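You operate a simulated robot arm through the tools that you are given. There is no shell and no other tool. Be economical: measure what you need, move in short steps, check, and stop when the job is done.

You are at the controls of a simulated robot arm. One attempt, no reset.

TASK
Switch the feeder off, then put both pads back in the chute.
Fine: the pads in the trough; set the dial to 1 and slide the yellow slider of the gauge back.
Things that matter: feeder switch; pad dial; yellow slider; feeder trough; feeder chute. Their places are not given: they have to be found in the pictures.

The check looks at the end state, three seconds after you hand in, the way a careful person would. Anything else that was tipped, shoved, dropped, spilled or broken makes it a failure.

THE ROBOT
A 7-joint arm with a two-finger parallel gripper, fixed in place. Base frame: the origin is at the foot of the arm, x ahead of it, y to its left, z up; the work surface is at about z = 879. Readings come in mm, degrees, newtons and seconds.
With the tool pointing down near the work surface it reaches from about 240 to 680 mm from the base axis. Its first joint turns from -66.0 to 66.0 degrees. Payload 2.4 kg.
The TCP is the grasp point between the finger pads, 30 mm short of the fingertips. In the tool frame z runs along the fingers and y along their closing line. Largest opening 94 mm; finger width 28, thickness 10; the body of the gripper, 50 by 96 mm, starts 55 mm behind the TCP.
Orientation is that of the tool frame in the base frame, as [roll, pitch, yaw] about the fixed x, y, z axes, in that order (R = Rz(yaw) Ry(pitch) Rx(roll)). With the fingers straight down and closing along the base's y, the tool's x points along the base's -x, its y along +y and its z along -z.

THE INTERFACE
- The arm moves only by the tool arm_command. Its argument "commands" is one flat list of numbers, 7 for each row, row after row: the shift along the tool's x, y, z in mm, then the turn, a rotation vector about the tool's x, y, z in rad, then the closure, from 0 (fully open) to 1 (shut). In form: [tx, ty, tz, ax, ay, az, gripper, tx, ty, tz, ax, ay, az, gripper, ...]. A call has 1 to 12 rows; each row is the pose to reach, as a shift and turn from the pose commanded when the call began, along the tool's axes at that moment. Rows are played at 5 a second. More than 50 mm and 8.6 degrees between two rows, or a gripper value outside its range, and nothing of the call is played. A pose out of reach is approached as far as the arm can. The call stops where the force on the tool passes 70 N (or 10 N more than at its start, if that is more) or the arm is blocked; 0.2 s more then pass. The fingers move at their own pace (about 153 mm/s each) and stop on an object; they squeeze with about 23 N. The grip force told is the motor's: it shows also when the fingers shut on nothing. Time passes only in rows, and 0.2 s behind the last, so rows that repeat a pose let the fingers close. It gives the time, the measured TCP pose, the force on the tool (base axes), the opening and the grip force at its end, in the units of the frame above (readings bear some noise).
- Cameras (640 x 400 px; columns grow to the right, rows downward): "scene" is fixed at [42.7, 479.3, 1447.7]; the picture's right is [-0.70, -0.72, 0.00], its down [-0.39, 0.38, -0.84] and it looks along [0.60, -0.58, -0.55] (base axes); focal length 279 px, centre (320, 200). "wrist" rides on the gripper at [76, 14, -103] in the tool frame; the picture's right is [-0.18, 0.98, 0.00], its down [-0.75, -0.14, -0.64] and it looks along [-0.63, -0.12, 0.77] (tool axes); focal length 243 px, centre (320, 200).
- capture(camera): a new picture of that camera. It takes no simulated time.
- point_at(camera, pixels): there is no depth. For up to 12 entries [column, row, z] of the newest picture of that camera ("zoom" is the newest enlarged one), the place [x, y] in the base frame at which the ray of that pixel passes the height z, good to about 2 mm. It takes no simulated time.
- enlarge(camera, box): a new picture of the part [left, top, right, bottom] of that camera's present view, enlarged. It takes no simulated time.
- sign_off(): hands the job in; it is judged then, once.

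Go step by step. Measure first, check grasps and placings, and put right what went wrong. The budget is 80 turns and 54 pictures, counting those below and the enlarged ones. Unless the task says otherwise, let go and move clear before handing in, and close with one line.

The tools are called after ">>>" as a command line: name --argument value ..., lists and objects as JSON in quotes. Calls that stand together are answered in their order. arm_command: Moves the arm, as the interface text tells. Its arguments: {"type":"object","properties":{"commands":{"type":"array"}},"required":["commands"]} The other tools are called the same way: capture (camera) takes a picture; point_at (camera, pixels) gives the place at which the rays of pixels pass given heights; enlarge (camera, box) takes an enlarged picture of a part of a camera's view; sign_off () hands the job in.

At the start:

```text
time: 0.0
ee_pos: [415.2, 19.9, 1182.7]
ee_rot: [180.0, 0.0, 180.0]
force: [0.1, 0.5, -0.1]
gripper_width: 94.0
finger_force: 0.0
```

scene: 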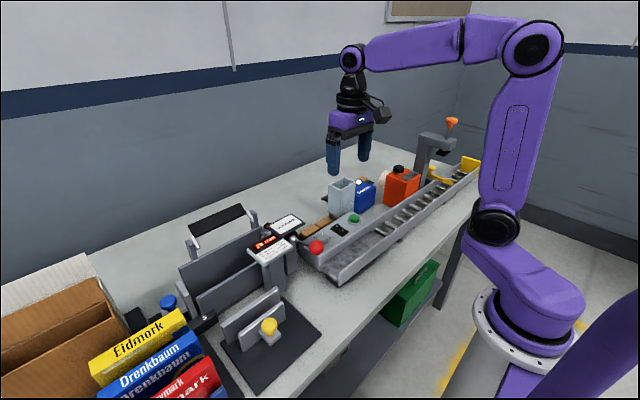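
wrist: 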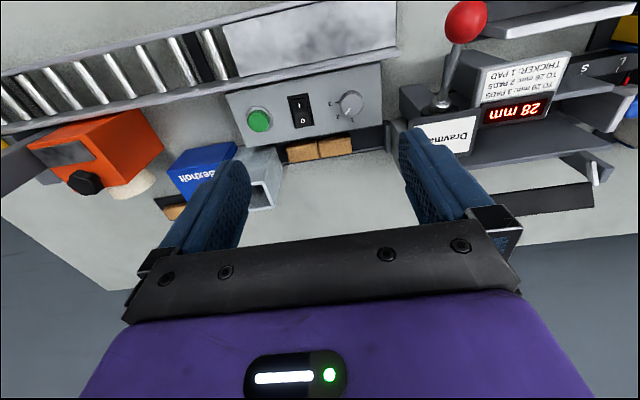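

The pictures show a feeder with a switch at wrist (302,110), a dial at (350,103), a green button, and a gauge reading "28 mm" with a sign. I'll enlarge these areas to identify everything.

>>> enlarge --camera "wrist" --box '[220, 60, 400, 180]'

>>> enlarge --camera "wrist" --box '[390, 0, 640, 220]'

>>> enlarge --camera "scene" --box '[170, 180, 350, 390]'

>>> enlarge --camera "scene" --box '[290, 110, 500, 280]'

```text
3.33 times, centred on (310, 120) of wrist
```

zoom: 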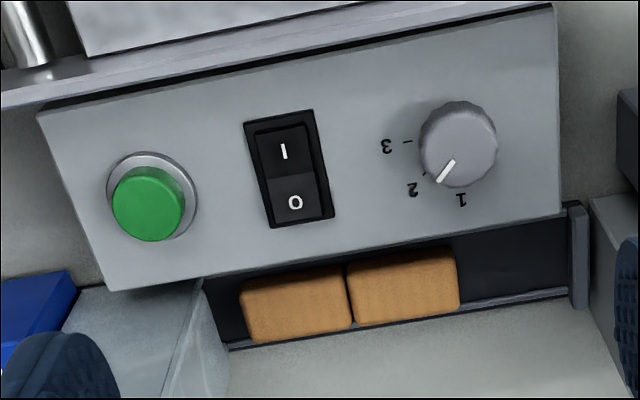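

```text
1.82 times, centred on (515, 110) of wrist
```

zoom: 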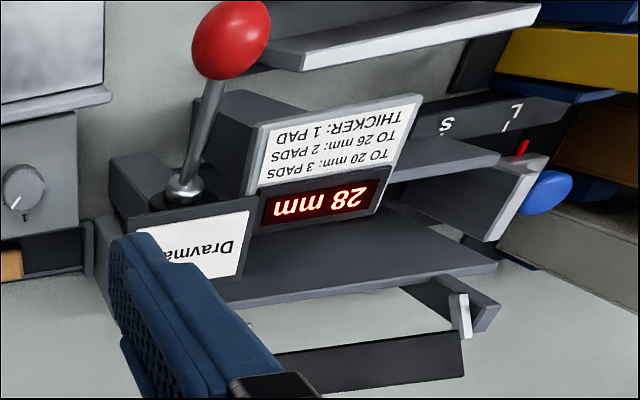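

```text
1.90 times, centred on (260, 285) of scene
```

zoom: 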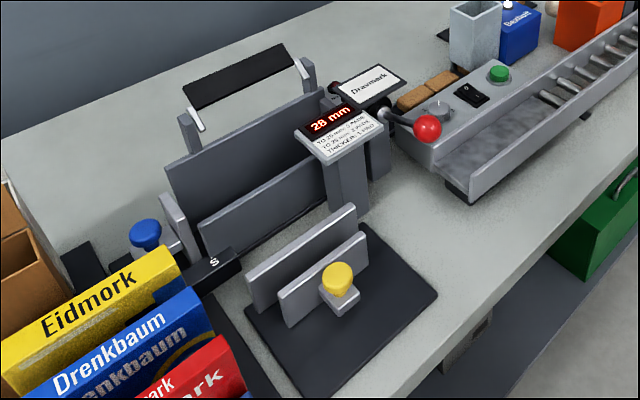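

```text
2.35 times, centred on (395, 195) of scene
```

zoom: 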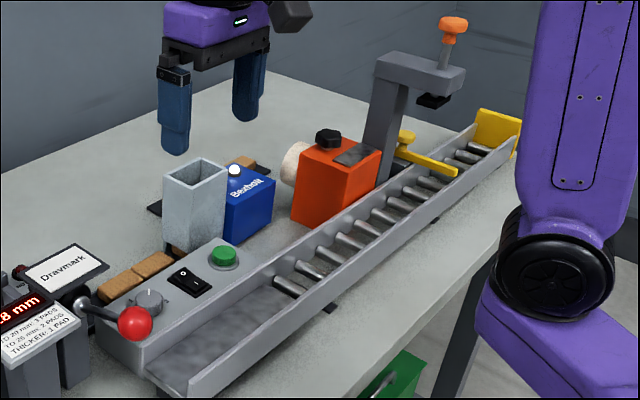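

The rocker (wrist 302,110), the dial pointing about 2, two brown pads in the trough (wrist 320,148) and the pale open-top chute (wrist 262,178) are visible. Next I triangulate heights using both cameras at several z.

>>> point_at --camera "wrist" --pixels '[[302, 110, 900], [302, 110, 960], [350, 103, 900], [350, 103, 960], [302, 151, 900], [302, 151, 960], [258, 119, 900], [258, 119, 960], [262, 180, 900], [262, 180, 1000]]'

>>> point_at --camera "scene" --pixels '[[340, 230, 900], [340, 230, 960], [327, 240, 900], [327, 240, 960], [354, 218, 900], [354, 218, 960], [343, 183, 900], [343, 183, 1000], [268, 326, 900], [268, 326, 960], [322, 223, 900], [322, 223, 960]]'

```text
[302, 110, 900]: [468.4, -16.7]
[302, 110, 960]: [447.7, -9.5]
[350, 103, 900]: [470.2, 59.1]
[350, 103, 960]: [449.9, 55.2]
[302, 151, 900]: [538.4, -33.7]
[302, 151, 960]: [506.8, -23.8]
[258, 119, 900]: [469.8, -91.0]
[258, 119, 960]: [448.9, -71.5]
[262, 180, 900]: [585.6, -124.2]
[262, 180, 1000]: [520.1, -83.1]
```

```text
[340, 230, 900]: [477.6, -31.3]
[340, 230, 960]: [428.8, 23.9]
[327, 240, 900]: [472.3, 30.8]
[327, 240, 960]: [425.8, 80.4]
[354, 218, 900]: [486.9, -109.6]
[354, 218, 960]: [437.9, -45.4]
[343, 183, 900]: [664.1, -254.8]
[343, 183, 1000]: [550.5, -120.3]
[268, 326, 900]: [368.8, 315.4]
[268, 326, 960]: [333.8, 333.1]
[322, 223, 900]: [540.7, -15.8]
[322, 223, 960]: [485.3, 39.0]
```

Triangulating: switch at about (462,-15,918), dial near (460,57,928), button near (461,-83,925), yellow knob near (350,325). I move over the gauge for a close view.

>>> arm_command --commands '[14, 42, 8, 0, 0, 0, 0, 28, 84, 16, 0, 0, 0, 0, 42, 126, 25, 0, 0, 0, 0, 56, 168, 33, 0, 0, 0, 0, 70, 209, 42, 0, 0, 0, 0, 85, 250, 50, 0, 0, 0, 0]'

>>> capture --camera "wrist"

>>> enlarge --camera "scene" --box '[200, 270, 330, 390]'

```text
time: 1.4
ee_pos: [329.3, 272.2, 1132.9]
ee_rot: [-180.0, 0.0, -179.9]
force: [-0.1, -0.7, 1.1]
gripper_width: 94.1
finger_force: 0.0
```

```text
47 pictures are left
```

wrist: 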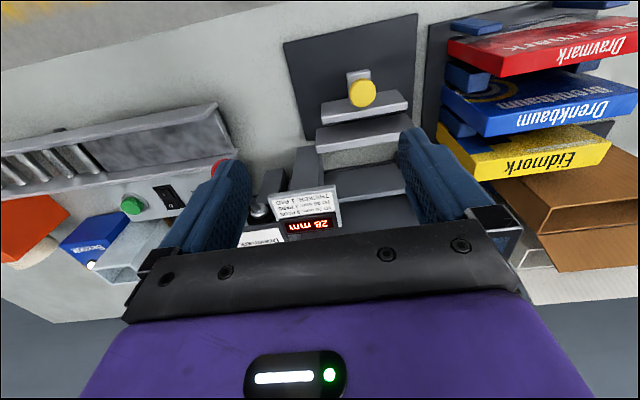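

```text
3.33 times, centred on (265, 330) of scene
```

zoom: 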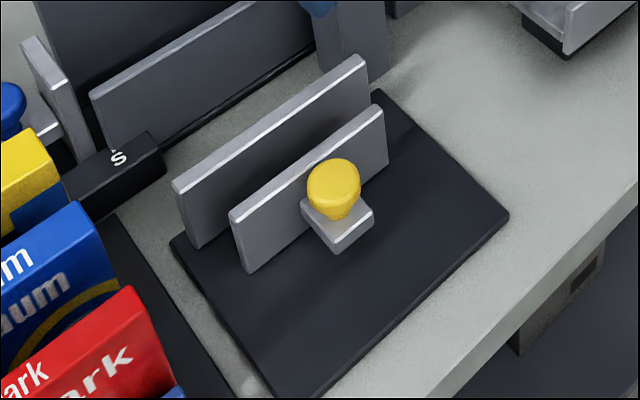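

The yellow slider (wrist 362,92) is a moving jaw, close to a fixed jaw at (362,135); the free base plate extends toward the robot, so "back" is toward -x. I enlarge and measure.

>>> enlarge --camera "wrist" --box '[270, 0, 430, 160]'

>>> point_at --camera "wrist" --pixels '[[362, 92, 900], [362, 92, 960], [283, 43, 883], [417, 14, 883], [322, 105, 900], [322, 105, 940], [410, 96, 900], [410, 96, 940], [316, 130, 900], [316, 130, 940], [413, 118, 900], [413, 118, 940]]'

>>> point_at --camera "scene" --pixels '[[264, 325, 920], [264, 325, 960], [316, 302, 920], [316, 302, 960], [270, 338, 900], [270, 338, 920], [270, 338, 940], [310, 288, 900], [310, 288, 940], [265, 382, 883], [316, 338, 883]]'

```text
2.50 times, centred on (350, 80) of wrist
```

zoom: 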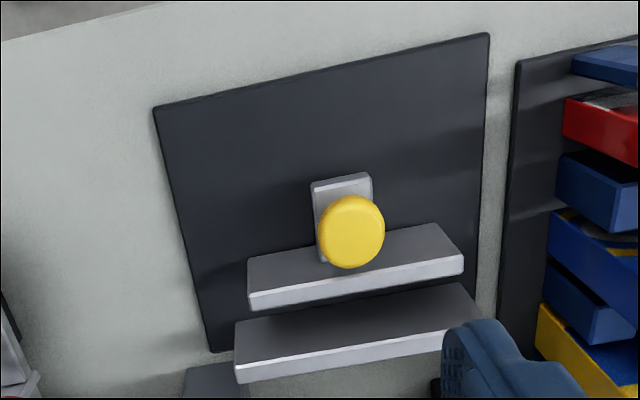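

```text
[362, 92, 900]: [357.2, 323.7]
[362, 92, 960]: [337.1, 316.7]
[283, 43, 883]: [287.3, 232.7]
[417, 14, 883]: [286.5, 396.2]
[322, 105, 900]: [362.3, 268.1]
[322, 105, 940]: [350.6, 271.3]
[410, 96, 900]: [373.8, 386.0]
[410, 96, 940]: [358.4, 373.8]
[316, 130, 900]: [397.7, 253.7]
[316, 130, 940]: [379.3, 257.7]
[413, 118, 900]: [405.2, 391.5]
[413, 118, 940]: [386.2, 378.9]
```

```text
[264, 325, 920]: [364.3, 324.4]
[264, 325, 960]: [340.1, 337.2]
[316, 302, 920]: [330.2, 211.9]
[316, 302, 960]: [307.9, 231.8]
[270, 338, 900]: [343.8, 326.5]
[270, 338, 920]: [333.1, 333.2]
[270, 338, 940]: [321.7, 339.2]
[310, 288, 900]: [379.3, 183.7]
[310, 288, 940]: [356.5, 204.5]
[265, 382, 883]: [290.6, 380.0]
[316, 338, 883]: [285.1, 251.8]
```

The knob is at about (348,320,~930). I triangulate the moving jaw's top corner, the slider block and the panel for heights.

>>> point_at --camera "wrist" --pixels '[[322.5, 118, 900], [322.5, 118, 960], [407, 102, 900], [407, 102, 960], [346, 74, 890], [346, 74, 920], [370, 70, 890], [370, 70, 920], [350, 93, 920], [350, 93, 940], [375, 92, 920], [375, 92, 940]]'

>>> point_at --camera "scene" --pixels '[[284, 302, 900], [284, 302, 960], [238, 334, 900], [238, 334, 960], [269, 344, 890], [269, 344, 920], [281, 334, 890], [281, 334, 920], [261, 324, 920], [261, 324, 940], [277, 324, 920], [277, 324, 940]]'

```text
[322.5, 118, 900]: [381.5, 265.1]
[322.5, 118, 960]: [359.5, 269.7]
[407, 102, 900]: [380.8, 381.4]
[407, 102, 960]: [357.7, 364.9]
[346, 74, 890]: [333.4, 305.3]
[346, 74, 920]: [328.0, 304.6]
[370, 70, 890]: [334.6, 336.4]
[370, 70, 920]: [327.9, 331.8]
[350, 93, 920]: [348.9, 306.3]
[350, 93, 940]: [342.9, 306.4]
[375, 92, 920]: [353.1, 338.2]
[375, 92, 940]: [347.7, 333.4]
```

```text
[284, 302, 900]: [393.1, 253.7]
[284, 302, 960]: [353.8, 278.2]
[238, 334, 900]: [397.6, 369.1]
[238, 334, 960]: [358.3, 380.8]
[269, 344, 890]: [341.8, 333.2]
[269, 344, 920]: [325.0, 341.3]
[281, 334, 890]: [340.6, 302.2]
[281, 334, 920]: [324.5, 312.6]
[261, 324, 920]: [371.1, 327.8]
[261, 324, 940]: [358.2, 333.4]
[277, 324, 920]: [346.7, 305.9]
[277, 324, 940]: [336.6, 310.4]
```

Jaw top is about z=934 with front face x≈366; knob about 28 mm wide, centred (347,320), head near z=930. I go above it and check.

>>> arm_command --commands '[-7, 24, 36, 0, 0, 0, 0, -15, 48, 72, 0, 0, 0, 0, -15, 48, 110, 0, 0, 0, 0, -15, 48, 145, 0, 0, 0, 0]'

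>>> capture --camera "wrist"

>>> enlarge --camera "scene" --box '[200, 270, 330, 390]'

```text
time: 2.4
ee_pos: [344.3, 320.2, 988.2]
ee_rot: [179.9, 0.0, -180.0]
force: [0.1, -0.2, -0.1]
gripper_width: 94.0
finger_force: 0.0
```

```text
44 pictures are left
```

wrist: 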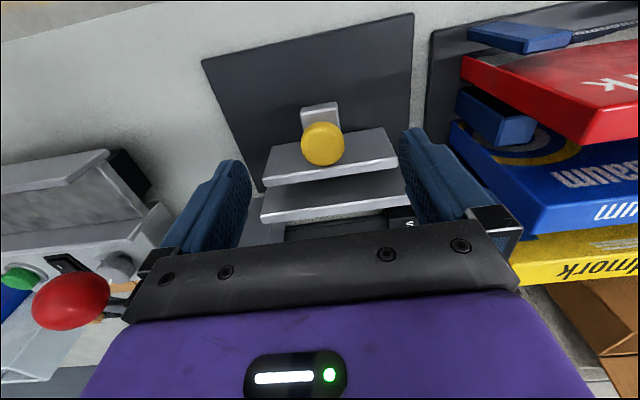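

```text
3.33 times, centred on (265, 330) of scene
```

zoom: 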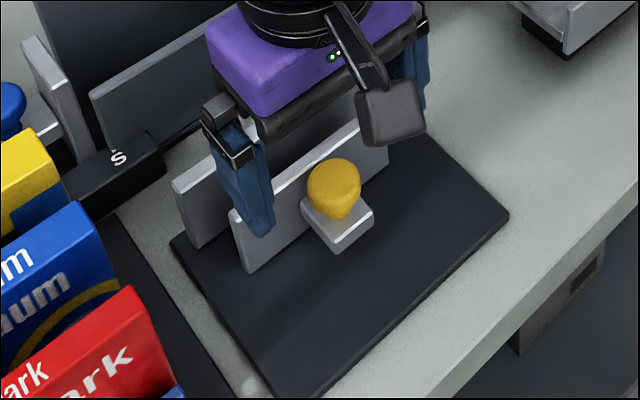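

The knob sits at wrist (322,143), between the fingers; I verify its position and the jaw's front edge.

>>> point_at --camera "wrist" --pixels '[[322, 137, 930], [322, 137, 940], [302, 142, 930], [343, 142, 930], [322, 124, 935], [265, 168, 934], [397, 152, 934], [265, 181, 934], [204, 60, 883], [413, 14, 883]]'

```text
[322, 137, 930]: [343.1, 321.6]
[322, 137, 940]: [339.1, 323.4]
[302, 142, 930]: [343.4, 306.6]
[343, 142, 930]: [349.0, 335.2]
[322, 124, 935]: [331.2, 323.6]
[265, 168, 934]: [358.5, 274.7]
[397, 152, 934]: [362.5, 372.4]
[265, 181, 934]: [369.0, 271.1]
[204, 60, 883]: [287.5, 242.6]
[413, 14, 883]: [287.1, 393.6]
```

Knob centre is about (344,321), jaw front about x=360. I descend to TCP z≈948 with a 3 mm bias away from the jaw, and close.

>>> arm_command --commands '[3, 1, 20, 0, 0, 0, 0, 3, 1, 41, 0, 0, 0, 0, 3, 1, 41, 0, 0, 0, 0.5, 3, 1, 41, 0, 0, 0, 1, 3, 1, 41, 0, 0, 0, 1, 3, 1, 41, 0, 0, 0, 1]'

```text
time: 3.8
ee_pos: [341.5, 319.5, 946.3]
ee_rot: [-179.9, 0.0, -179.9]
force: [0.7, 4.9, -8.9]
gripper_width: 31.5
finger_force: 44.8
```

The knob is held (31.5 mm). Now I pull it toward the robot in small steps.

>>> arm_command --commands '[5, 0, 0, 0, 0, 0, 1, 10, 0, 0, 0, 0, 0, 1, 15, 0, 0, 0, 0, 0, 1, 20, 0, 0, 0, 0, 0, 1, 25, 0, 0, 0, 0, 0, 1, 30, 0, 0, 0, 0, 0, 1]'

>>> capture --camera "wrist"

```text
time: 5.2
ee_pos: [308.2, 319.2, 946.6]
ee_rot: [-179.7, -0.3, -179.8]
force: [0.0, 0.2, 0.5]
gripper_width: 0.2
finger_force: 33.1
```

```text
42 pictures are left
```

wrist: 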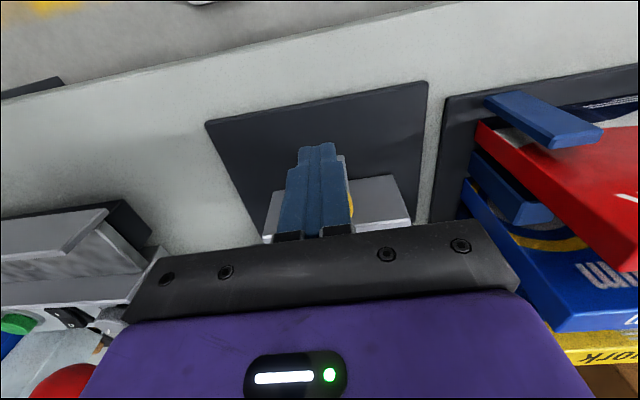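

The fingers slipped off the knob (opening 0.2). I lift clear and look; then I'll use a yaw of 90° to hook the jaw plate with a finger behind it.

>>> arm_command --commands '[0, 0, -30, 0, 0, 0, 1, 0, 0, -70, 0, 0, 0, 1, 0, 0, -110, 0, 0, 0, 0.5, 0, 0, -110, 0, 0, 0, 0, 0, 0, -110, 0, 0, 0, 0]'

>>> enlarge --camera "wrist" --box '[220, 60, 440, 230]'

```text
time: 6.4
ee_pos: [310.2, 319.3, 1058.5]
ee_rot: [-180.0, 0.1, -179.8]
force: [-0.5, 0.0, 0.1]
gripper_width: 94.0
finger_force: 0.1
```

```text
2.35 times, centred on (330, 145) of wrist
```

zoom: 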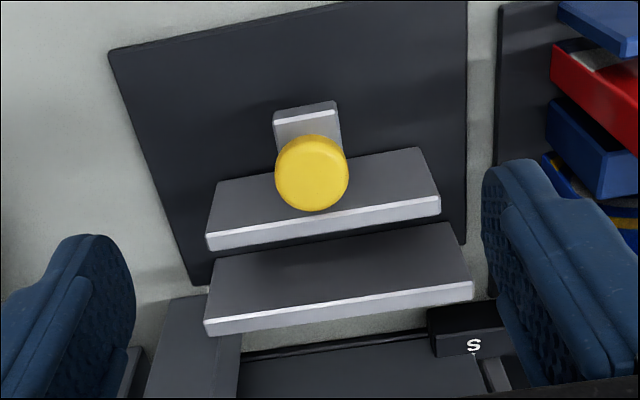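

>>> point_at --camera "zoom" --pixels '[[312, 165, 930], [208, 234, 934], [208, 248, 934], [440, 197, 934], [440, 212, 934], [205, 322, 940], [472, 282, 940], [205, 322, 960], [205, 334, 940], [207, 260, 890], [275, 118, 900]]'

>>> enlarge --camera "scene" --box '[200, 270, 330, 390]'

```text
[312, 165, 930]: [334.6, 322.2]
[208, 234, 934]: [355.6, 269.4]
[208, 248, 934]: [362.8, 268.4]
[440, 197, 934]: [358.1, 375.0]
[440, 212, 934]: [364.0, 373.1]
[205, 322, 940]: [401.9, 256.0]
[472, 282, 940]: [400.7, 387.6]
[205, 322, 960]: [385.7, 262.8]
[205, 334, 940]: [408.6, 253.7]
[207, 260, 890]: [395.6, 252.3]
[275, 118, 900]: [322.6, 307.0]
```

```text
3.33 times, centred on (265, 330) of scene
```

zoom: 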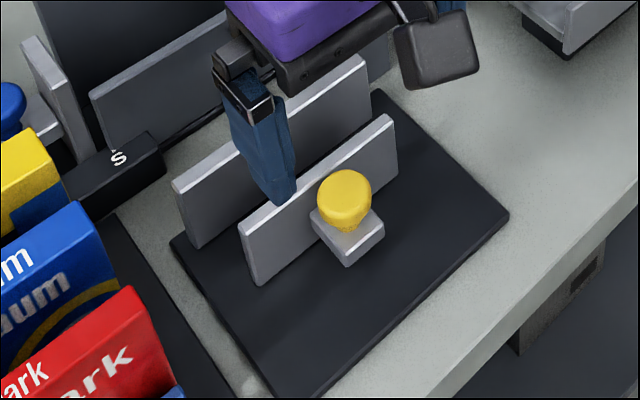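

The slider moved about 8 mm back (jaw now x≈356–363, y 269–374) and slides freely. I turn the tool 90° so one finger goes behind the jaw plate at y≈286, beside the knob.

>>> arm_command --commands '[-4, -3, 0, 0, 0, -0.143, 0, -8, -6, 0, 0, 0, -0.286, 0, -12, -9, 0, 0, 0, -0.428, 0, -16, -12, 0, 0, 0, -0.571, 0, -20, -15, 0, 0, 0, -0.714, 0, -24, -18, 0, 0, 0, -0.857, 0, -28, -21, 0, 0, 0, -1.0, 0, -32, -24, 0, 0, 0, -1.142, 0.6, -36, -27, 0, 0, 0, -1.285, 0.6, -40, -30, 0, 0, 0, -1.428, 0.6, -46, -33, 0, 0, 0, -1.571, 0.68, -46, -33, 0, 0, 0, -1.571, 0.68]'

>>> capture --camera "wrist"

```text
time: 9.0
ee_pos: [358.2, 287.0, 1057.0]
ee_rot: [-180.0, 0.0, -89.8]
force: [-0.1, 0.0, 0.2]
gripper_width: 29.9
finger_force: 0.0
```

```text
39 pictures are left
```

wrist: 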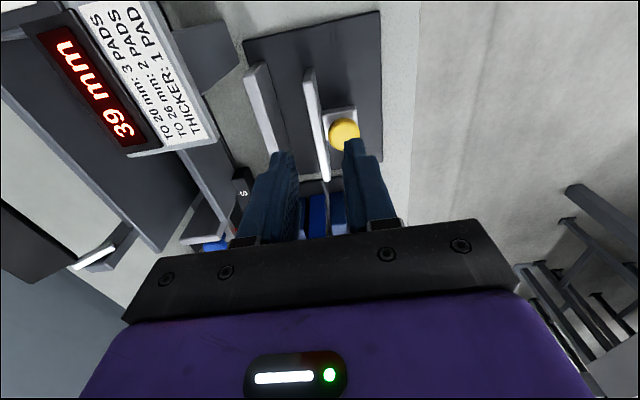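

The display now reads 39 mm, so 39 mm lies between the jaws; fingers straddle the jaw plate. I descend with a stop at TCP z≈938.

>>> arm_command --commands '[4, 0, 40, 0, 0, 0, 0.68, 4, 0, 80, 0, 0, 0, 0.68, 4, 0, 100, 0, 0, 0, 0.68, 4, 0, 118, 0, 0, 0, 0.68]'

>>> capture --camera "wrist"

```text
time: 10.0
ee_pos: [357.8, 283.9, 938.5]
ee_rot: [-179.9, 0.0, -89.8]
force: [-0.3, 0.2, -0.2]
gripper_width: 30.1
finger_force: 0.1
```

```text
38 pictures are left
```

wrist: 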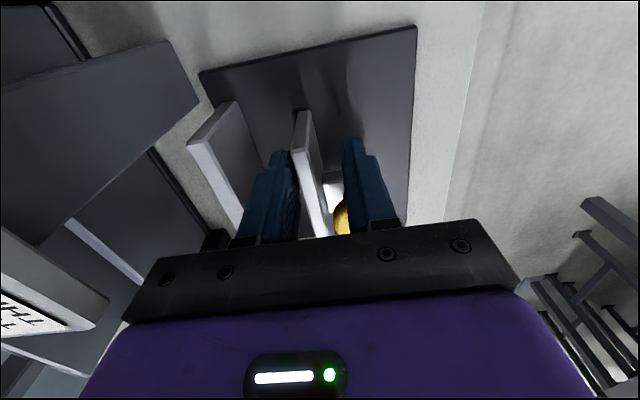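

The jaw plate is between the fingers. I pull toward -x (tool +y) in small rows, guarded by the force limit.

>>> arm_command --commands '[0, 5, 0, 0, 0, 0, 0.68, 0, 9, 0, 0, 0, 0, 0.68, 0, 13, 0, 0, 0, 0, 0.68, 0, 17, 0, 0, 0, 0, 0.68, 0, 21, 0, 0, 0, 0, 0.68, 0, 25, 0, 0, 0, 0, 0.68, 0, 29, 0, 0, 0, 0, 0.68, 0, 33, 0, 0, 0, 0, 0.68, 0, 37, 0, 0, 0, 0, 0.68, 0, 41, 0, 0, 0, 0, 0.68, 0, 45, 0, 0, 0, 0, 0.68]'

>>> enlarge --camera "scene" --box '[200, 230, 330, 390]'

>>> capture --camera "wrist"

```text
time: 12.4
ee_pos: [317.4, 283.9, 939.4]
ee_rot: [-179.6, 0.5, -90.3]
force: [46.3, -3.4, -13.2]
gripper_width: 93.1
finger_force: 23.5
```

```text
2.50 times, centred on (265, 310) of scene
```

zoom: 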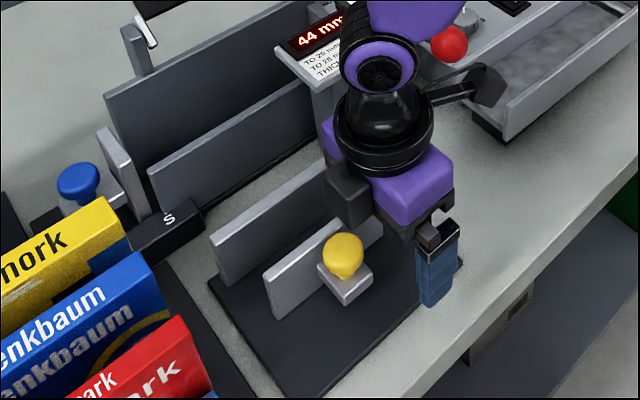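

```text
36 pictures are left
```

wrist: 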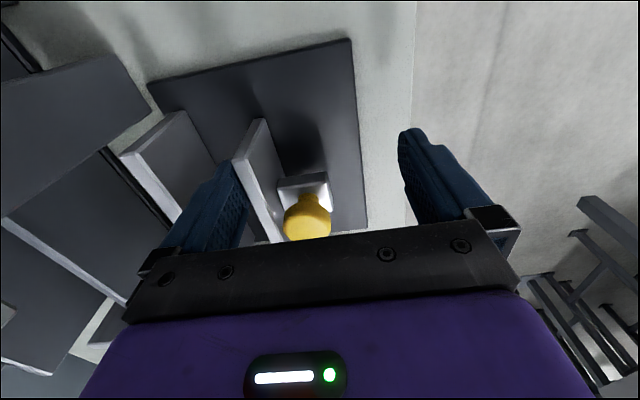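

The jaw has moved (44 mm) but the fingers got forced open to the stop; the far finger is still behind the plate with 46 N. I set open fully and keep pulling.

>>> arm_command --commands '[0, 3, 0, 0, 0, 0, 0, 0, 6, 0, 0, 0, 0, 0, 0, 9, 0, 0, 0, 0, 0, 0, 12, 0, 0, 0, 0, 0, 0, 15, 0, 0, 0, 0, 0]'

>>> enlarge --camera "scene" --box '[200, 230, 330, 390]'

```text
time: 13.0
ee_pos: [318.0, 283.1, 940.8]
ee_rot: [-179.0, 1.0, -90.5]
force: [11.5, -2.7, 2.4]
gripper_width: 93.8
finger_force: 0.0
stopped in row 2: the force on the tool passed its limit (the readings are from after the stop); the commanded pose is now the measured one
```

```text
2.50 times, centred on (265, 310) of scene
```

zoom: 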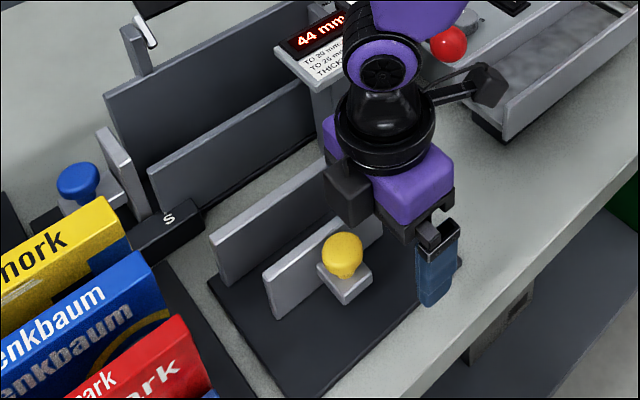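

The slider stopped near 44 mm under 70 N. I back off the force and examine whether it is at an end stop.

>>> arm_command --commands '[0, -6, 0, 0, 0, 0, 0, 0, -12, 0, 0, 0, 0, 0]'

>>> capture --camera "wrist"

>>> enlarge --camera "scene" --box '[230, 290, 310, 360]'

```text
time: 13.6
ee_pos: [329.1, 284.0, 940.0]
ee_rot: [-179.3, 0.7, -90.4]
force: [0.1, 0.0, 0.6]
gripper_width: 93.9
finger_force: 0.0
```

```text
34 pictures are left
```

wrist: 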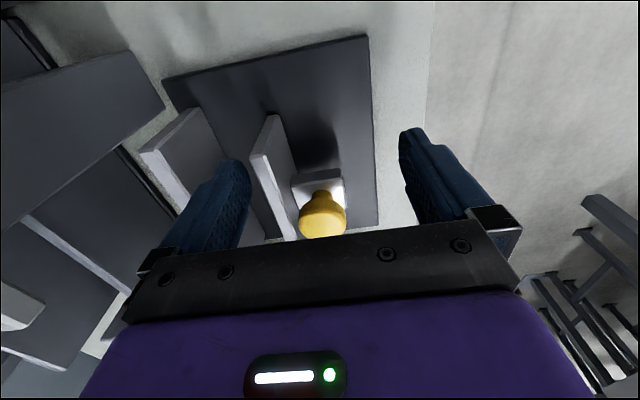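

```text
5.71 times, centred on (270, 325) of scene
```

zoom: 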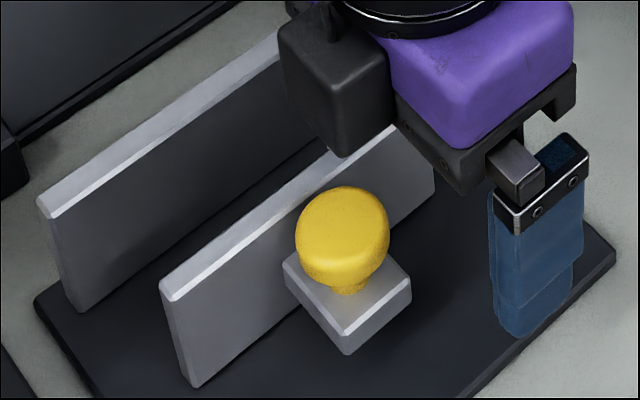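

Friction below the first ~23 N moved it to 44 mm, but 70 N did not move it further, so it is at its rear stop. I lift away and head to the switch, turning the tool back.

>>> arm_command --commands '[0, 0, -45, 0, 0, 0, 0, 0, 0, -90, 0, 0, 0, 0, 0, 0, -135, 0, 0, 0, 0, 0, 0, -175, 0, 0, 0, 0]'

>>> arm_command --commands '[25, -8, 0, 0, 0, 0.143, 0, 50, -16, 0, 0, 0, 0.286, 0, 75, -24, 0, 0, 0, 0.428, 0, 100, -33, 0, 0, 0, 0.571, 0, 125, -42, 0, 0, 0, 0.714, 0, 150, -50, 0, 0, 0, 0.857, 0, 175, -58, 0, 0, 0, 1.0, 0, 200, -66, 0, 0, 0, 1.142, 0, 225, -75, 0, 0, 0, 1.285, 0, 250, -84, 0, 0, 0, 1.428, 0, 275, -92, 0, 0, 0, 1.571, 1, 299, -101, 0, 0, 0, 1.571, 1]'

>>> capture --camera "scene"

>>> capture --camera "wrist"

```text
time: 14.6
ee_pos: [327.9, 281.2, 1113.4]
ee_rot: [-179.2, 0.8, -90.3]
force: [-0.5, 0.4, 0.4]
gripper_width: 93.9
finger_force: 0.0
```

```text
time: 17.2
ee_pos: [425.7, -18.3, 1112.7]
ee_rot: [179.1, 0.8, 179.7]
force: [1.0, -0.1, -0.3]
gripper_width: 0.0
finger_force: 23.3
```

```text
32 pictures are left
```

scene: 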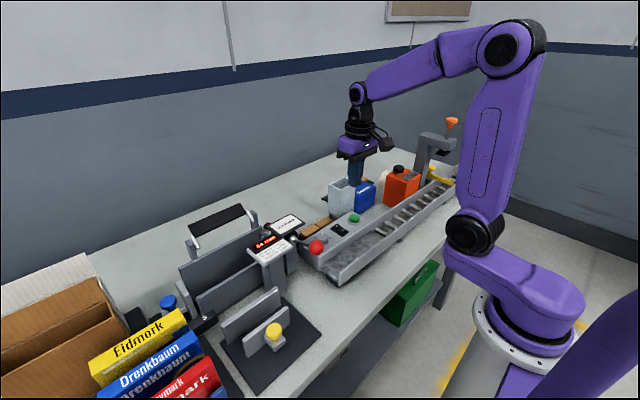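

```text
31 pictures are left
```

wrist: 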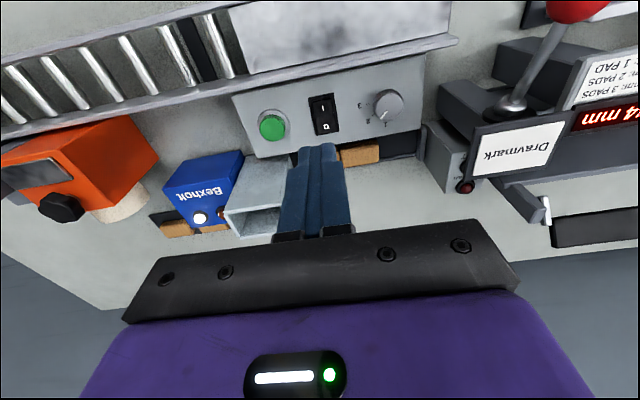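

The display shows 44 mm. The switch is at wrist (322,113); I enlarge it and the chute region.

>>> enlarge --camera "wrist" --box '[230, 60, 430, 180]'

>>> point_at --camera "zoom" --pixels '[[301, 176, 915], [295, 145, 915], [309, 208, 915], [287, 114, 915], [317, 232, 915], [505, 140, 915], [505, 140, 930], [133, 214, 915], [12, 115, 915], [623, 218, 905]]'

>>> enlarge --camera "wrist" --box '[140, 130, 300, 250]'

```text
3.20 times, centred on (330, 120) of wrist
```

zoom: 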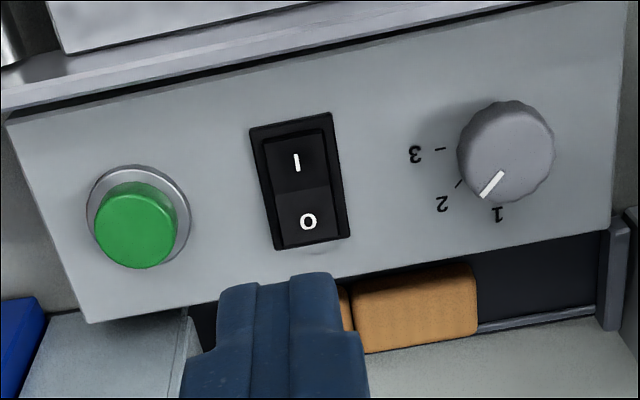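

```text
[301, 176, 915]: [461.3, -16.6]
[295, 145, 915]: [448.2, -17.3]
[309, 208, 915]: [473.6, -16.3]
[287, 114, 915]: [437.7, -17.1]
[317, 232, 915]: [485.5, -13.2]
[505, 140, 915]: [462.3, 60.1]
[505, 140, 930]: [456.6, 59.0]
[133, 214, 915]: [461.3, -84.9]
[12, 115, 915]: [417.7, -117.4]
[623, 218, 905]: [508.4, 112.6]
```

```text
3.33 times, centred on (220, 190) of wrist
```

zoom: 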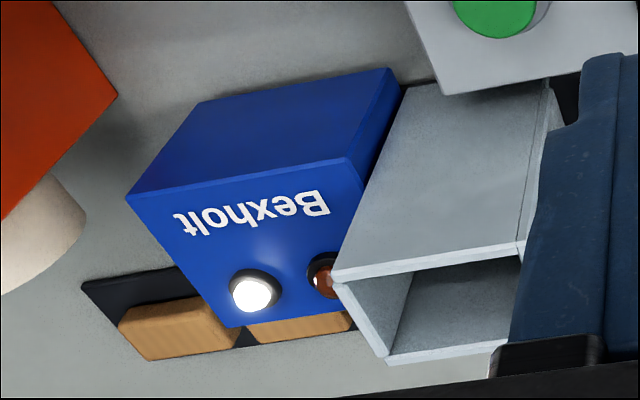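

Switch centre is (461,-16) with "0" toward larger x (~472). Before descending I triangulate the chute rim height.

>>> point_at --camera "wrist" --pixels '[[223.6, 214, 960], [223.6, 214, 1020], [281.5, 203, 960], [281.5, 203, 1020], [240.4, 238.6, 960], [240.4, 238.6, 1020]]'

>>> point_at --camera "scene" --pixels '[[356, 181.5, 960], [356, 181.5, 1020], [340.7, 190.9, 960], [340.7, 190.9, 1020], [343.3, 177.2, 960], [343.3, 177.2, 1020]]'

>>> enlarge --camera "scene" --box '[310, 160, 410, 250]'

```text
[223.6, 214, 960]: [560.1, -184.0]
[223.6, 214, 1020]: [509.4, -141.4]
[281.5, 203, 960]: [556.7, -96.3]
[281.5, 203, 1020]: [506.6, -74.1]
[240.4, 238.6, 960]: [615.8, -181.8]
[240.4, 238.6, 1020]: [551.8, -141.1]
```

```text
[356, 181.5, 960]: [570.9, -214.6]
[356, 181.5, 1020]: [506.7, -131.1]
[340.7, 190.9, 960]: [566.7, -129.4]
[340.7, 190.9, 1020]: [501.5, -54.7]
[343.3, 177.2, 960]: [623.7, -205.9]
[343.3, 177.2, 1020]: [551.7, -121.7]
```

```text
4.44 times, centred on (360, 205) of scene
```

zoom: 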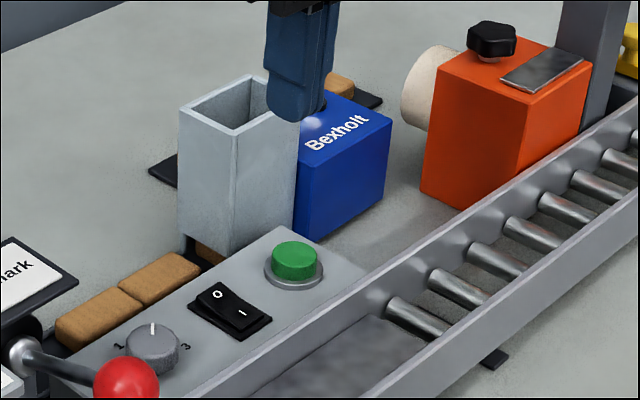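

Chute rim is at z≈1000, x 522–578, y −155 to −82; clear of the pressing pose. I go above the "0" end of the rocker, straightening the tool tilt.

>>> arm_command --commands '[-25, 1, 40, 0.0157, 0.014, 0, 1, -50, 2, 80, 0.0157, 0.014, 0, 1, -50, 2, 120, 0.0157, 0.014, 0, 1, -50, 2, 147, 0.0157, 0.014, 0, 1]'

>>> enlarge --camera "scene" --box '[310, 180, 390, 250]'

>>> enlarge --camera "wrist" --box '[200, 60, 440, 210]'

```text
time: 18.2
ee_pos: [477.8, -17.5, 965.9]
ee_rot: [-179.9, 0.0, 179.6]
force: [0.3, 0.1, -0.8]
gripper_width: 0.1
finger_force: 22.8
```

```text
5.71 times, centred on (350, 215) of scene
```

zoom: 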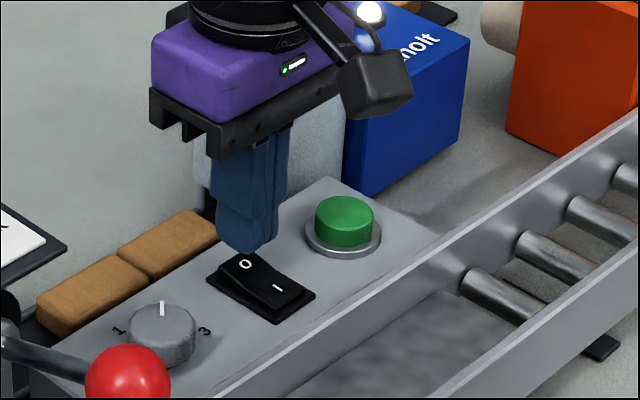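

```text
2.67 times, centred on (320, 135) of wrist
```

zoom: 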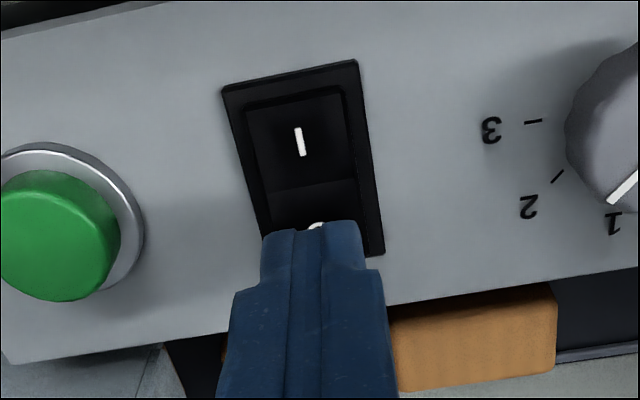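

The "0" end is raised (scene zoom 245,265) and the fingertip is just above it. I press down in small steps.

>>> arm_command --commands '[0, 0, 5, 0, 0, 0, 1, 0, 0, 9, 0, 0, 0, 1, 0, 0, 12, 0, 0, 0, 1, 0, 0, 15, 0, 0, 0, 1, 0, 0, 18, 0, 0, 0, 1, 0, 0, 20, 0, 0, 0, 1, 0, 0, 22, 0, 0, 0, 1, 0, 0, 24, 0, 0, 0, 1]'

>>> enlarge --camera "wrist" --box '[200, 60, 440, 210]'

```text
time: 19.8
ee_pos: [478.6, -14.3, 950.2]
ee_rot: [-179.9, 0.4, 179.6]
force: [-4.3, 0.3, 12.0]
gripper_width: 0.0
finger_force: 22.6
stopped in row 8: the force on the tool passed its limit (the readings are from after the stop); the commanded pose is now the measured one
```

```text
2.67 times, centred on (320, 135) of wrist
```

zoom: 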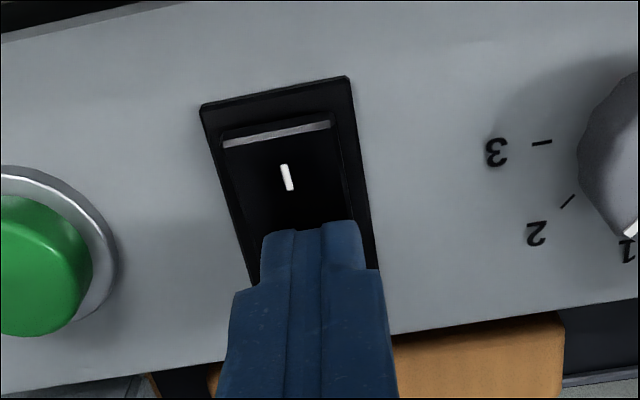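

The "I" end is now raised, so the rocker toggled. I lift and move to view the dial.

>>> arm_command --commands '[0, 0, -30, 0, 0, 0, 1, 20, 0, -60, 0, 0, 0, 1, 45, 35, -70, 0, 0, 0, 0.6, 48, 70, -70, 0, 0, 0, 0.3, 48, 70, -70, 0, 0, 0, 0.3]'

>>> capture --camera "wrist"

>>> enlarge --camera "wrist" --box '[200, 80, 400, 200]'

>>> enlarge --camera "scene" --box '[310, 170, 390, 250]'

```text
time: 21.0
ee_pos: [430.7, 56.9, 1018.5]
ee_rot: [-180.0, 0.3, 179.5]
force: [-0.4, 0.7, 0.3]
gripper_width: 65.9
finger_force: 0.0
```

```text
24 pictures are left
```

wrist: 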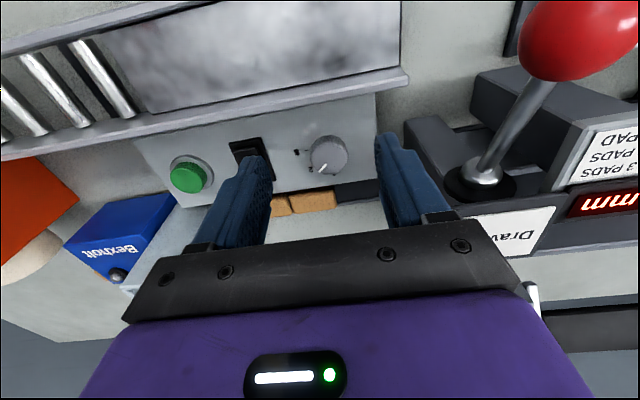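

```text
3.20 times, centred on (300, 140) of wrist
```

zoom: 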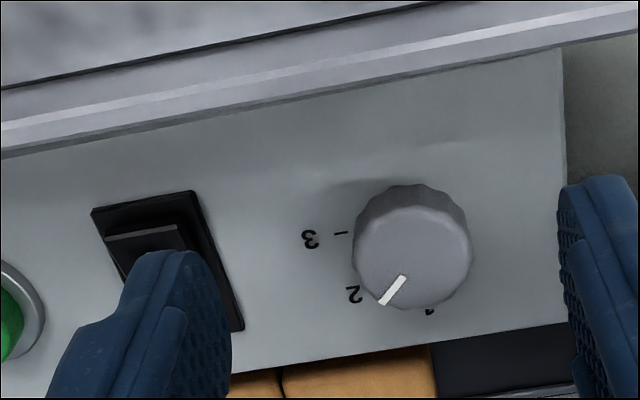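

```text
5.00 times, centred on (350, 210) of scene
```

zoom: 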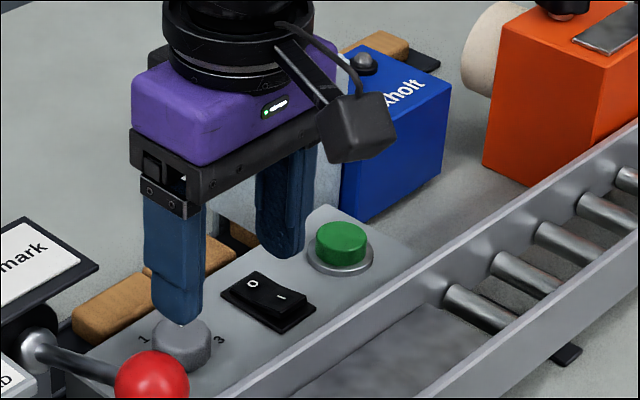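

Lamp on the Bexholt box is out and the "I" end is raised: feeder off. Now I measure the dial (zoom 412,250) and the tick directions.

>>> point_at --camera "wrist" --pixels '[[329.4, 157, 930], [326.6, 164, 930], [318.8, 172.5, 930], [310.5, 160, 930], [347.5, 154, 930], [329, 138, 910], [297, 152, 910], [310.6, 169.5, 910], [334.4, 174.7, 910], [306, 150.5, 910]]'

>>> point_at --camera "scene" --pixels '[[322.4, 239, 925], [322.4, 239, 935], [314.7, 237.5, 910], [330, 238, 910]]'

```text
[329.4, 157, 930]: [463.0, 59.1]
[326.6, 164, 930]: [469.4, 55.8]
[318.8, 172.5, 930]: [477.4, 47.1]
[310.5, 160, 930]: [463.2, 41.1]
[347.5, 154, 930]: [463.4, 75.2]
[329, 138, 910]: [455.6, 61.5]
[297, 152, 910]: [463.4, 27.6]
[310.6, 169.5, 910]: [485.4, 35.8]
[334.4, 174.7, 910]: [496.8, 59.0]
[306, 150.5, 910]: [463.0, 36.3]
```

```text
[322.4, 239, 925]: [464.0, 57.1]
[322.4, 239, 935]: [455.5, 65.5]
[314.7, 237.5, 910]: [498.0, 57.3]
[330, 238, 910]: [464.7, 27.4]
```

Axis of the dial is (463,59); labels: 1 toward +x, 2 diagonal, 3 toward −y; pointer is at 2. So I grip the 34 mm knob and turn it +45° about base z (tool az −0.785).

>>> arm_command --commands '[-16, 1, 0, 0, 0, 0, 0.3, -32, 2, 10, 0, 0, 0, 0.3, -32, 2, 40, 0, 0, 0, 0.3, -32, 2, 60, 0, 0, 0, 0.3, -32, 2, 71, 0, 0, 0, 0.3, -32, 2, 71, 0, 0, 0, 0.7, -32, 2, 71, 0, 0, 0, 1, -32, 2, 71, 0, 0, 0, 1]'

```text
time: 22.8
ee_pos: [464.7, 58.1, 947.6]
ee_rot: [-179.9, 0.4, 179.6]
force: [-0.7, 5.0, -5.3]
gripper_width: 32.5
finger_force: 45.5
```

The knob is held at 32.5 mm. Now the turn.

>>> arm_command --commands '[0, 0, 0, 0, 0, -0.131, 1, 0, 0, 0, 0, 0, -0.262, 1, 0, 0, 0, 0, 0, -0.393, 1, 0, 0, 0, 0, 0, -0.524, 1, 0, 0, 0, 0, 0, -0.655, 1, 0, 0, 0, 0, 0, -0.785, 1, 0, 0, 0, 0, 0, -0.785, 1]'

```text
time: 24.4
ee_pos: [462.3, 58.1, 947.1]
ee_rot: [-179.6, 0.2, -135.2]
force: [9.2, 20.9, -14.0]
gripper_width: 32.5
finger_force: 45.1
```

Turned 45° with no stop. I release, rise, turn back and look.

>>> arm_command --commands '[0, 0, 0, 0, 0, 0, 0.3, 0, 0, 0, 0, 0, 0, 0.3, 0, 0, -35, 0, 0, 0, 0.3, 0, 0, -72, 0, 0, 0, 0.3, 0, 0, -90, 0, 0, 0.131, 0.3, 0, 0, -90, 0, 0, 0.262, 0.3, 0, 0, -90, 0, 0, 0.393, 0.3, 0, 0, -90, 0, 0, 0.524, 0.3, 0, 0, -90, 0, 0, 0.655, 0.3, 20, 20, -90, 0, 0, 0.785, 0.3, 25, 25, -90, 0, 0, 0.785, 0.3]'

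>>> capture --camera "wrist"

>>> enlarge --camera "wrist" --box '[200, 80, 400, 205]'

```text
time: 26.8
ee_pos: [427.5, 58.3, 1036.6]
ee_rot: [-179.9, 0.4, 179.5]
force: [0.8, -0.3, -0.2]
gripper_width: 65.7
finger_force: 0.1
```

```text
21 pictures are left
```

wrist: 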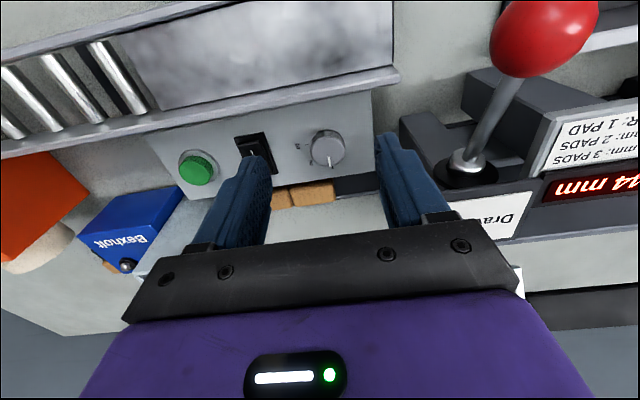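

```text
3.20 times, centred on (300, 142) of wrist
```

zoom: 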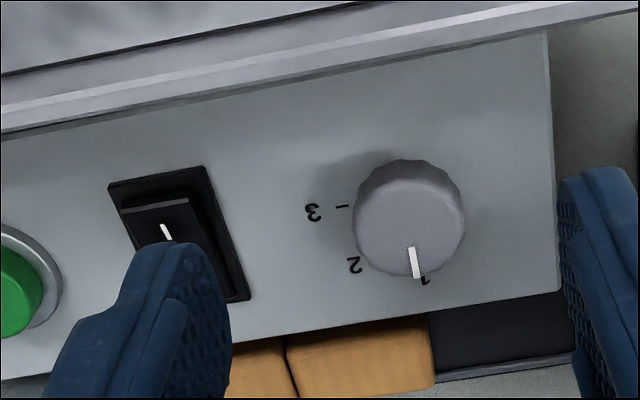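

The pointer reads 1. Next the pads: I move for a clear view with the fingers open.

>>> arm_command --commands '[-10, -20, -12, 0, 0, 0, 0, -12, -40, -25, 0, 0, 0, 0, -12, -40, -25, 0, 0, 0, 0]'

>>> enlarge --camera "wrist" --box '[210, 90, 410, 215]'

>>> enlarge --camera "scene" --box '[290, 180, 370, 260]'

```text
time: 27.6
ee_pos: [439.6, 16.7, 1061.9]
ee_rot: [-179.9, 0.4, 179.6]
force: [-0.2, -0.3, -0.2]
gripper_width: 94.0
finger_force: 0.1
```

```text
3.20 times, centred on (310, 152) of wrist
```

zoom: 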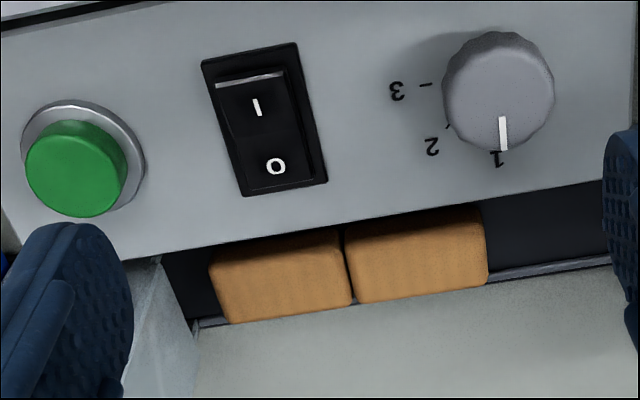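

```text
5.00 times, centred on (330, 220) of scene
```

zoom: 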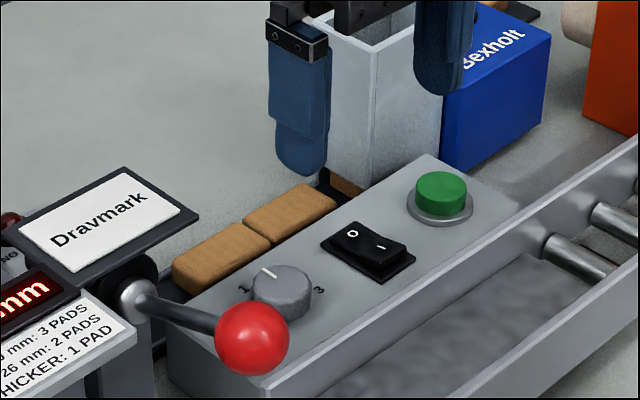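

Two pads lie in the trough: A (wrist zoom 417,255) and B (280,275). I triangulate their corners.

>>> point_at --camera "wrist" --pixels '[[362, 178.5, 890], [362, 178.5, 920], [320.3, 184, 890], [320.3, 184, 920], [281.5, 190, 890], [281.5, 190, 920], [360, 155, 905], [317.5, 163.5, 905], [276, 173, 905], [400, 171, 890], [272, 191, 890]]'

>>> point_at --camera "scene" --pixels '[[300.8, 232.5, 890], [300.8, 232.5, 920], [314.8, 224, 890], [314.8, 224, 920], [328.6, 217, 890], [328.6, 217, 920], [320, 231, 905], [333.5, 222, 905], [306, 239, 905]]'

```text
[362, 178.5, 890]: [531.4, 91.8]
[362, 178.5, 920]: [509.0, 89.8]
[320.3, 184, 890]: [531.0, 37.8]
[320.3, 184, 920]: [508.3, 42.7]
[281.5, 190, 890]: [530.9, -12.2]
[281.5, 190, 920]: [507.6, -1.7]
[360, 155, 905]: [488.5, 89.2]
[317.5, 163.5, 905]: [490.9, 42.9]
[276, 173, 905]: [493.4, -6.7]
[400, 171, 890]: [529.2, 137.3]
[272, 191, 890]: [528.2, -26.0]
```

```text
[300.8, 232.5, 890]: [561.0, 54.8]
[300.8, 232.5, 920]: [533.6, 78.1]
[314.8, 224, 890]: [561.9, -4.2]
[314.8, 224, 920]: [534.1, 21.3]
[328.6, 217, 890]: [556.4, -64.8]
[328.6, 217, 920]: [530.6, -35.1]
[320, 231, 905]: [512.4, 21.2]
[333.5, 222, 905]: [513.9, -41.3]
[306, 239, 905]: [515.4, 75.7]
```

The last wrist numbers used an older picture, so I move forward over the trough and take a fresh one.

>>> arm_command --commands '[-35, -6, 0, 0, 0, 0, 0, -70, -12, 0, 0, 0, 0, 0, -70, -12, 0, 0, 0, 0, 0]'

>>> capture --camera "wrist"

>>> enlarge --camera "wrist" --box '[210, 60, 410, 185]'

```text
time: 28.4
ee_pos: [510.0, 4.2, 1061.6]
ee_rot: [-179.9, 0.3, 179.6]
force: [-0.1, -0.1, 0.1]
gripper_width: 94.1
finger_force: 0.1
```

```text
17 pictures are left
```

wrist: 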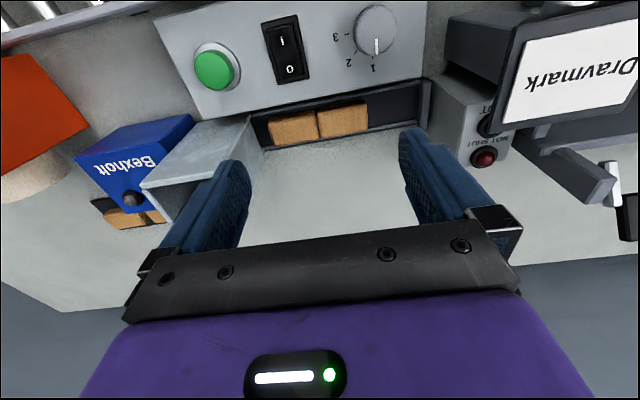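

```text
3.20 times, centred on (310, 122) of wrist
```

zoom: 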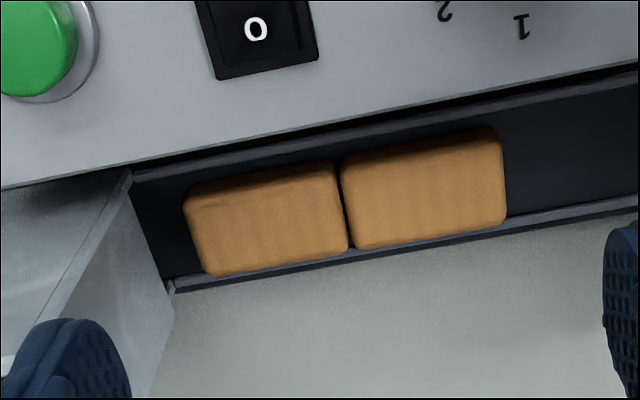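

Clear view: pad A spans zoom (343–505,130–250), pad B (185–348,163–275), inside a shallow trough. I measure at two heights.

>>> point_at --camera "zoom" --pixels '[[343, 160, 890], [500, 130, 890], [507, 218, 890], [353, 248, 890], [185, 205, 890], [348, 252, 890], [210, 275, 890], [345, 203, 890], [345, 203, 900], [133, 178, 900], [175, 288, 890], [636, 210, 890]]'

>>> point_at --camera "scene" --pixels '[[329, 226, 890], [329, 226, 900], [312, 234.5, 890], [312, 234.5, 900], [344, 227.5, 890], [327, 239, 890]]'

```text
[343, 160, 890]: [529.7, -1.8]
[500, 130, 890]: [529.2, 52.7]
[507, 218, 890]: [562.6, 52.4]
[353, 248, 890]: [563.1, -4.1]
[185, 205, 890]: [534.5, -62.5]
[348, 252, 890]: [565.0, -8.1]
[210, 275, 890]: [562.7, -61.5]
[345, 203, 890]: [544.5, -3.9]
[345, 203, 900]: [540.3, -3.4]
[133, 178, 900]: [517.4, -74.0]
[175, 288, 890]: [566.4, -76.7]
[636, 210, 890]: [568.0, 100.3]
```

```text
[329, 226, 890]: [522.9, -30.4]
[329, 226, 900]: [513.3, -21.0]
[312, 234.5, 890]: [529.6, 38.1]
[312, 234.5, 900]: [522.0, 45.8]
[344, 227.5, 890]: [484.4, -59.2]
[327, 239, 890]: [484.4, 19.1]
```

Pads are ~57 mm (y) × ~35 mm (x), tops near z≈891, touching each other. I'll press lightly on pad A with closed fingertips and drag it +y to make a gap. First hover above it.

>>> arm_command --commands '[-18, 10, 30, 0, 0, 0, 1, -36, 20, 60, 0, 0, 0, 1, -36, 20, 95, 0, 0, 0, 1, -36, 20, 120, 0, 0, 0, 1, -36, 20, 130, 0, 0, 0, 1]'

>>> arm_command --commands '[0, 0, 2, 0, 0, 0, 1, 0, 0, 4, 0, 0, 0, 1, 0, 0, 6, 0, 0, 0, 1]'

```text
time: 29.6
ee_pos: [546.8, 24.4, 932.6]
ee_rot: [-179.9, 0.3, 179.6]
force: [0.0, -0.1, 0.0]
gripper_width: 0.0
finger_force: 23.4
```

```text
time: 30.4
ee_pos: [546.6, 23.9, 926.2]
ee_rot: [-179.9, 0.4, 179.6]
force: [-0.7, -0.5, -0.2]
gripper_width: 0.0
finger_force: 23.3
```

No contact at tip z≈896. I continue 1 mm at a time.

>>> arm_command --commands '[0, 0, 1.5, 0, 0, 0, 1, 0, 0, 3, 0, 0, 0, 1]'

>>> arm_command --commands '[0, 0, 1, 0, 0, 0, 1, 0, 0, 2, 0, 0, 0, 1]'

```text
time: 31.0
ee_pos: [546.4, 24.2, 924.2]
ee_rot: [-179.9, 0.4, 179.6]
force: [-0.3, -0.6, 0.3]
gripper_width: 0.0
finger_force: 22.8
```

```text
time: 31.6
ee_pos: [545.8, 23.6, 921.2]
ee_rot: [-179.9, 0.3, 179.6]
force: [0.1, 0.1, -0.2]
gripper_width: 0.4
finger_force: 22.8
```

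>>> arm_command --commands '[0, 0, 1, 0, 0, 0, 1, 0, 0, 2, 0, 0, 0, 1]'

>>> arm_command --commands '[0, 0, 1, 0, 0, 0, 1, 0, 0, 2, 0, 0, 0, 1]'

```text
time: 32.2
ee_pos: [547.3, 24.0, 919.5]
ee_rot: [-180.0, 0.4, 179.6]
force: [-0.4, 0.1, 0.5]
gripper_width: 0.2
finger_force: 23.1
```

```text
time: 32.8
ee_pos: [546.9, 23.7, 918.2]
ee_rot: [-179.9, 0.4, 179.6]
force: [-1.6, 0.8, 6.3]
gripper_width: 0.0
finger_force: 23.6
```

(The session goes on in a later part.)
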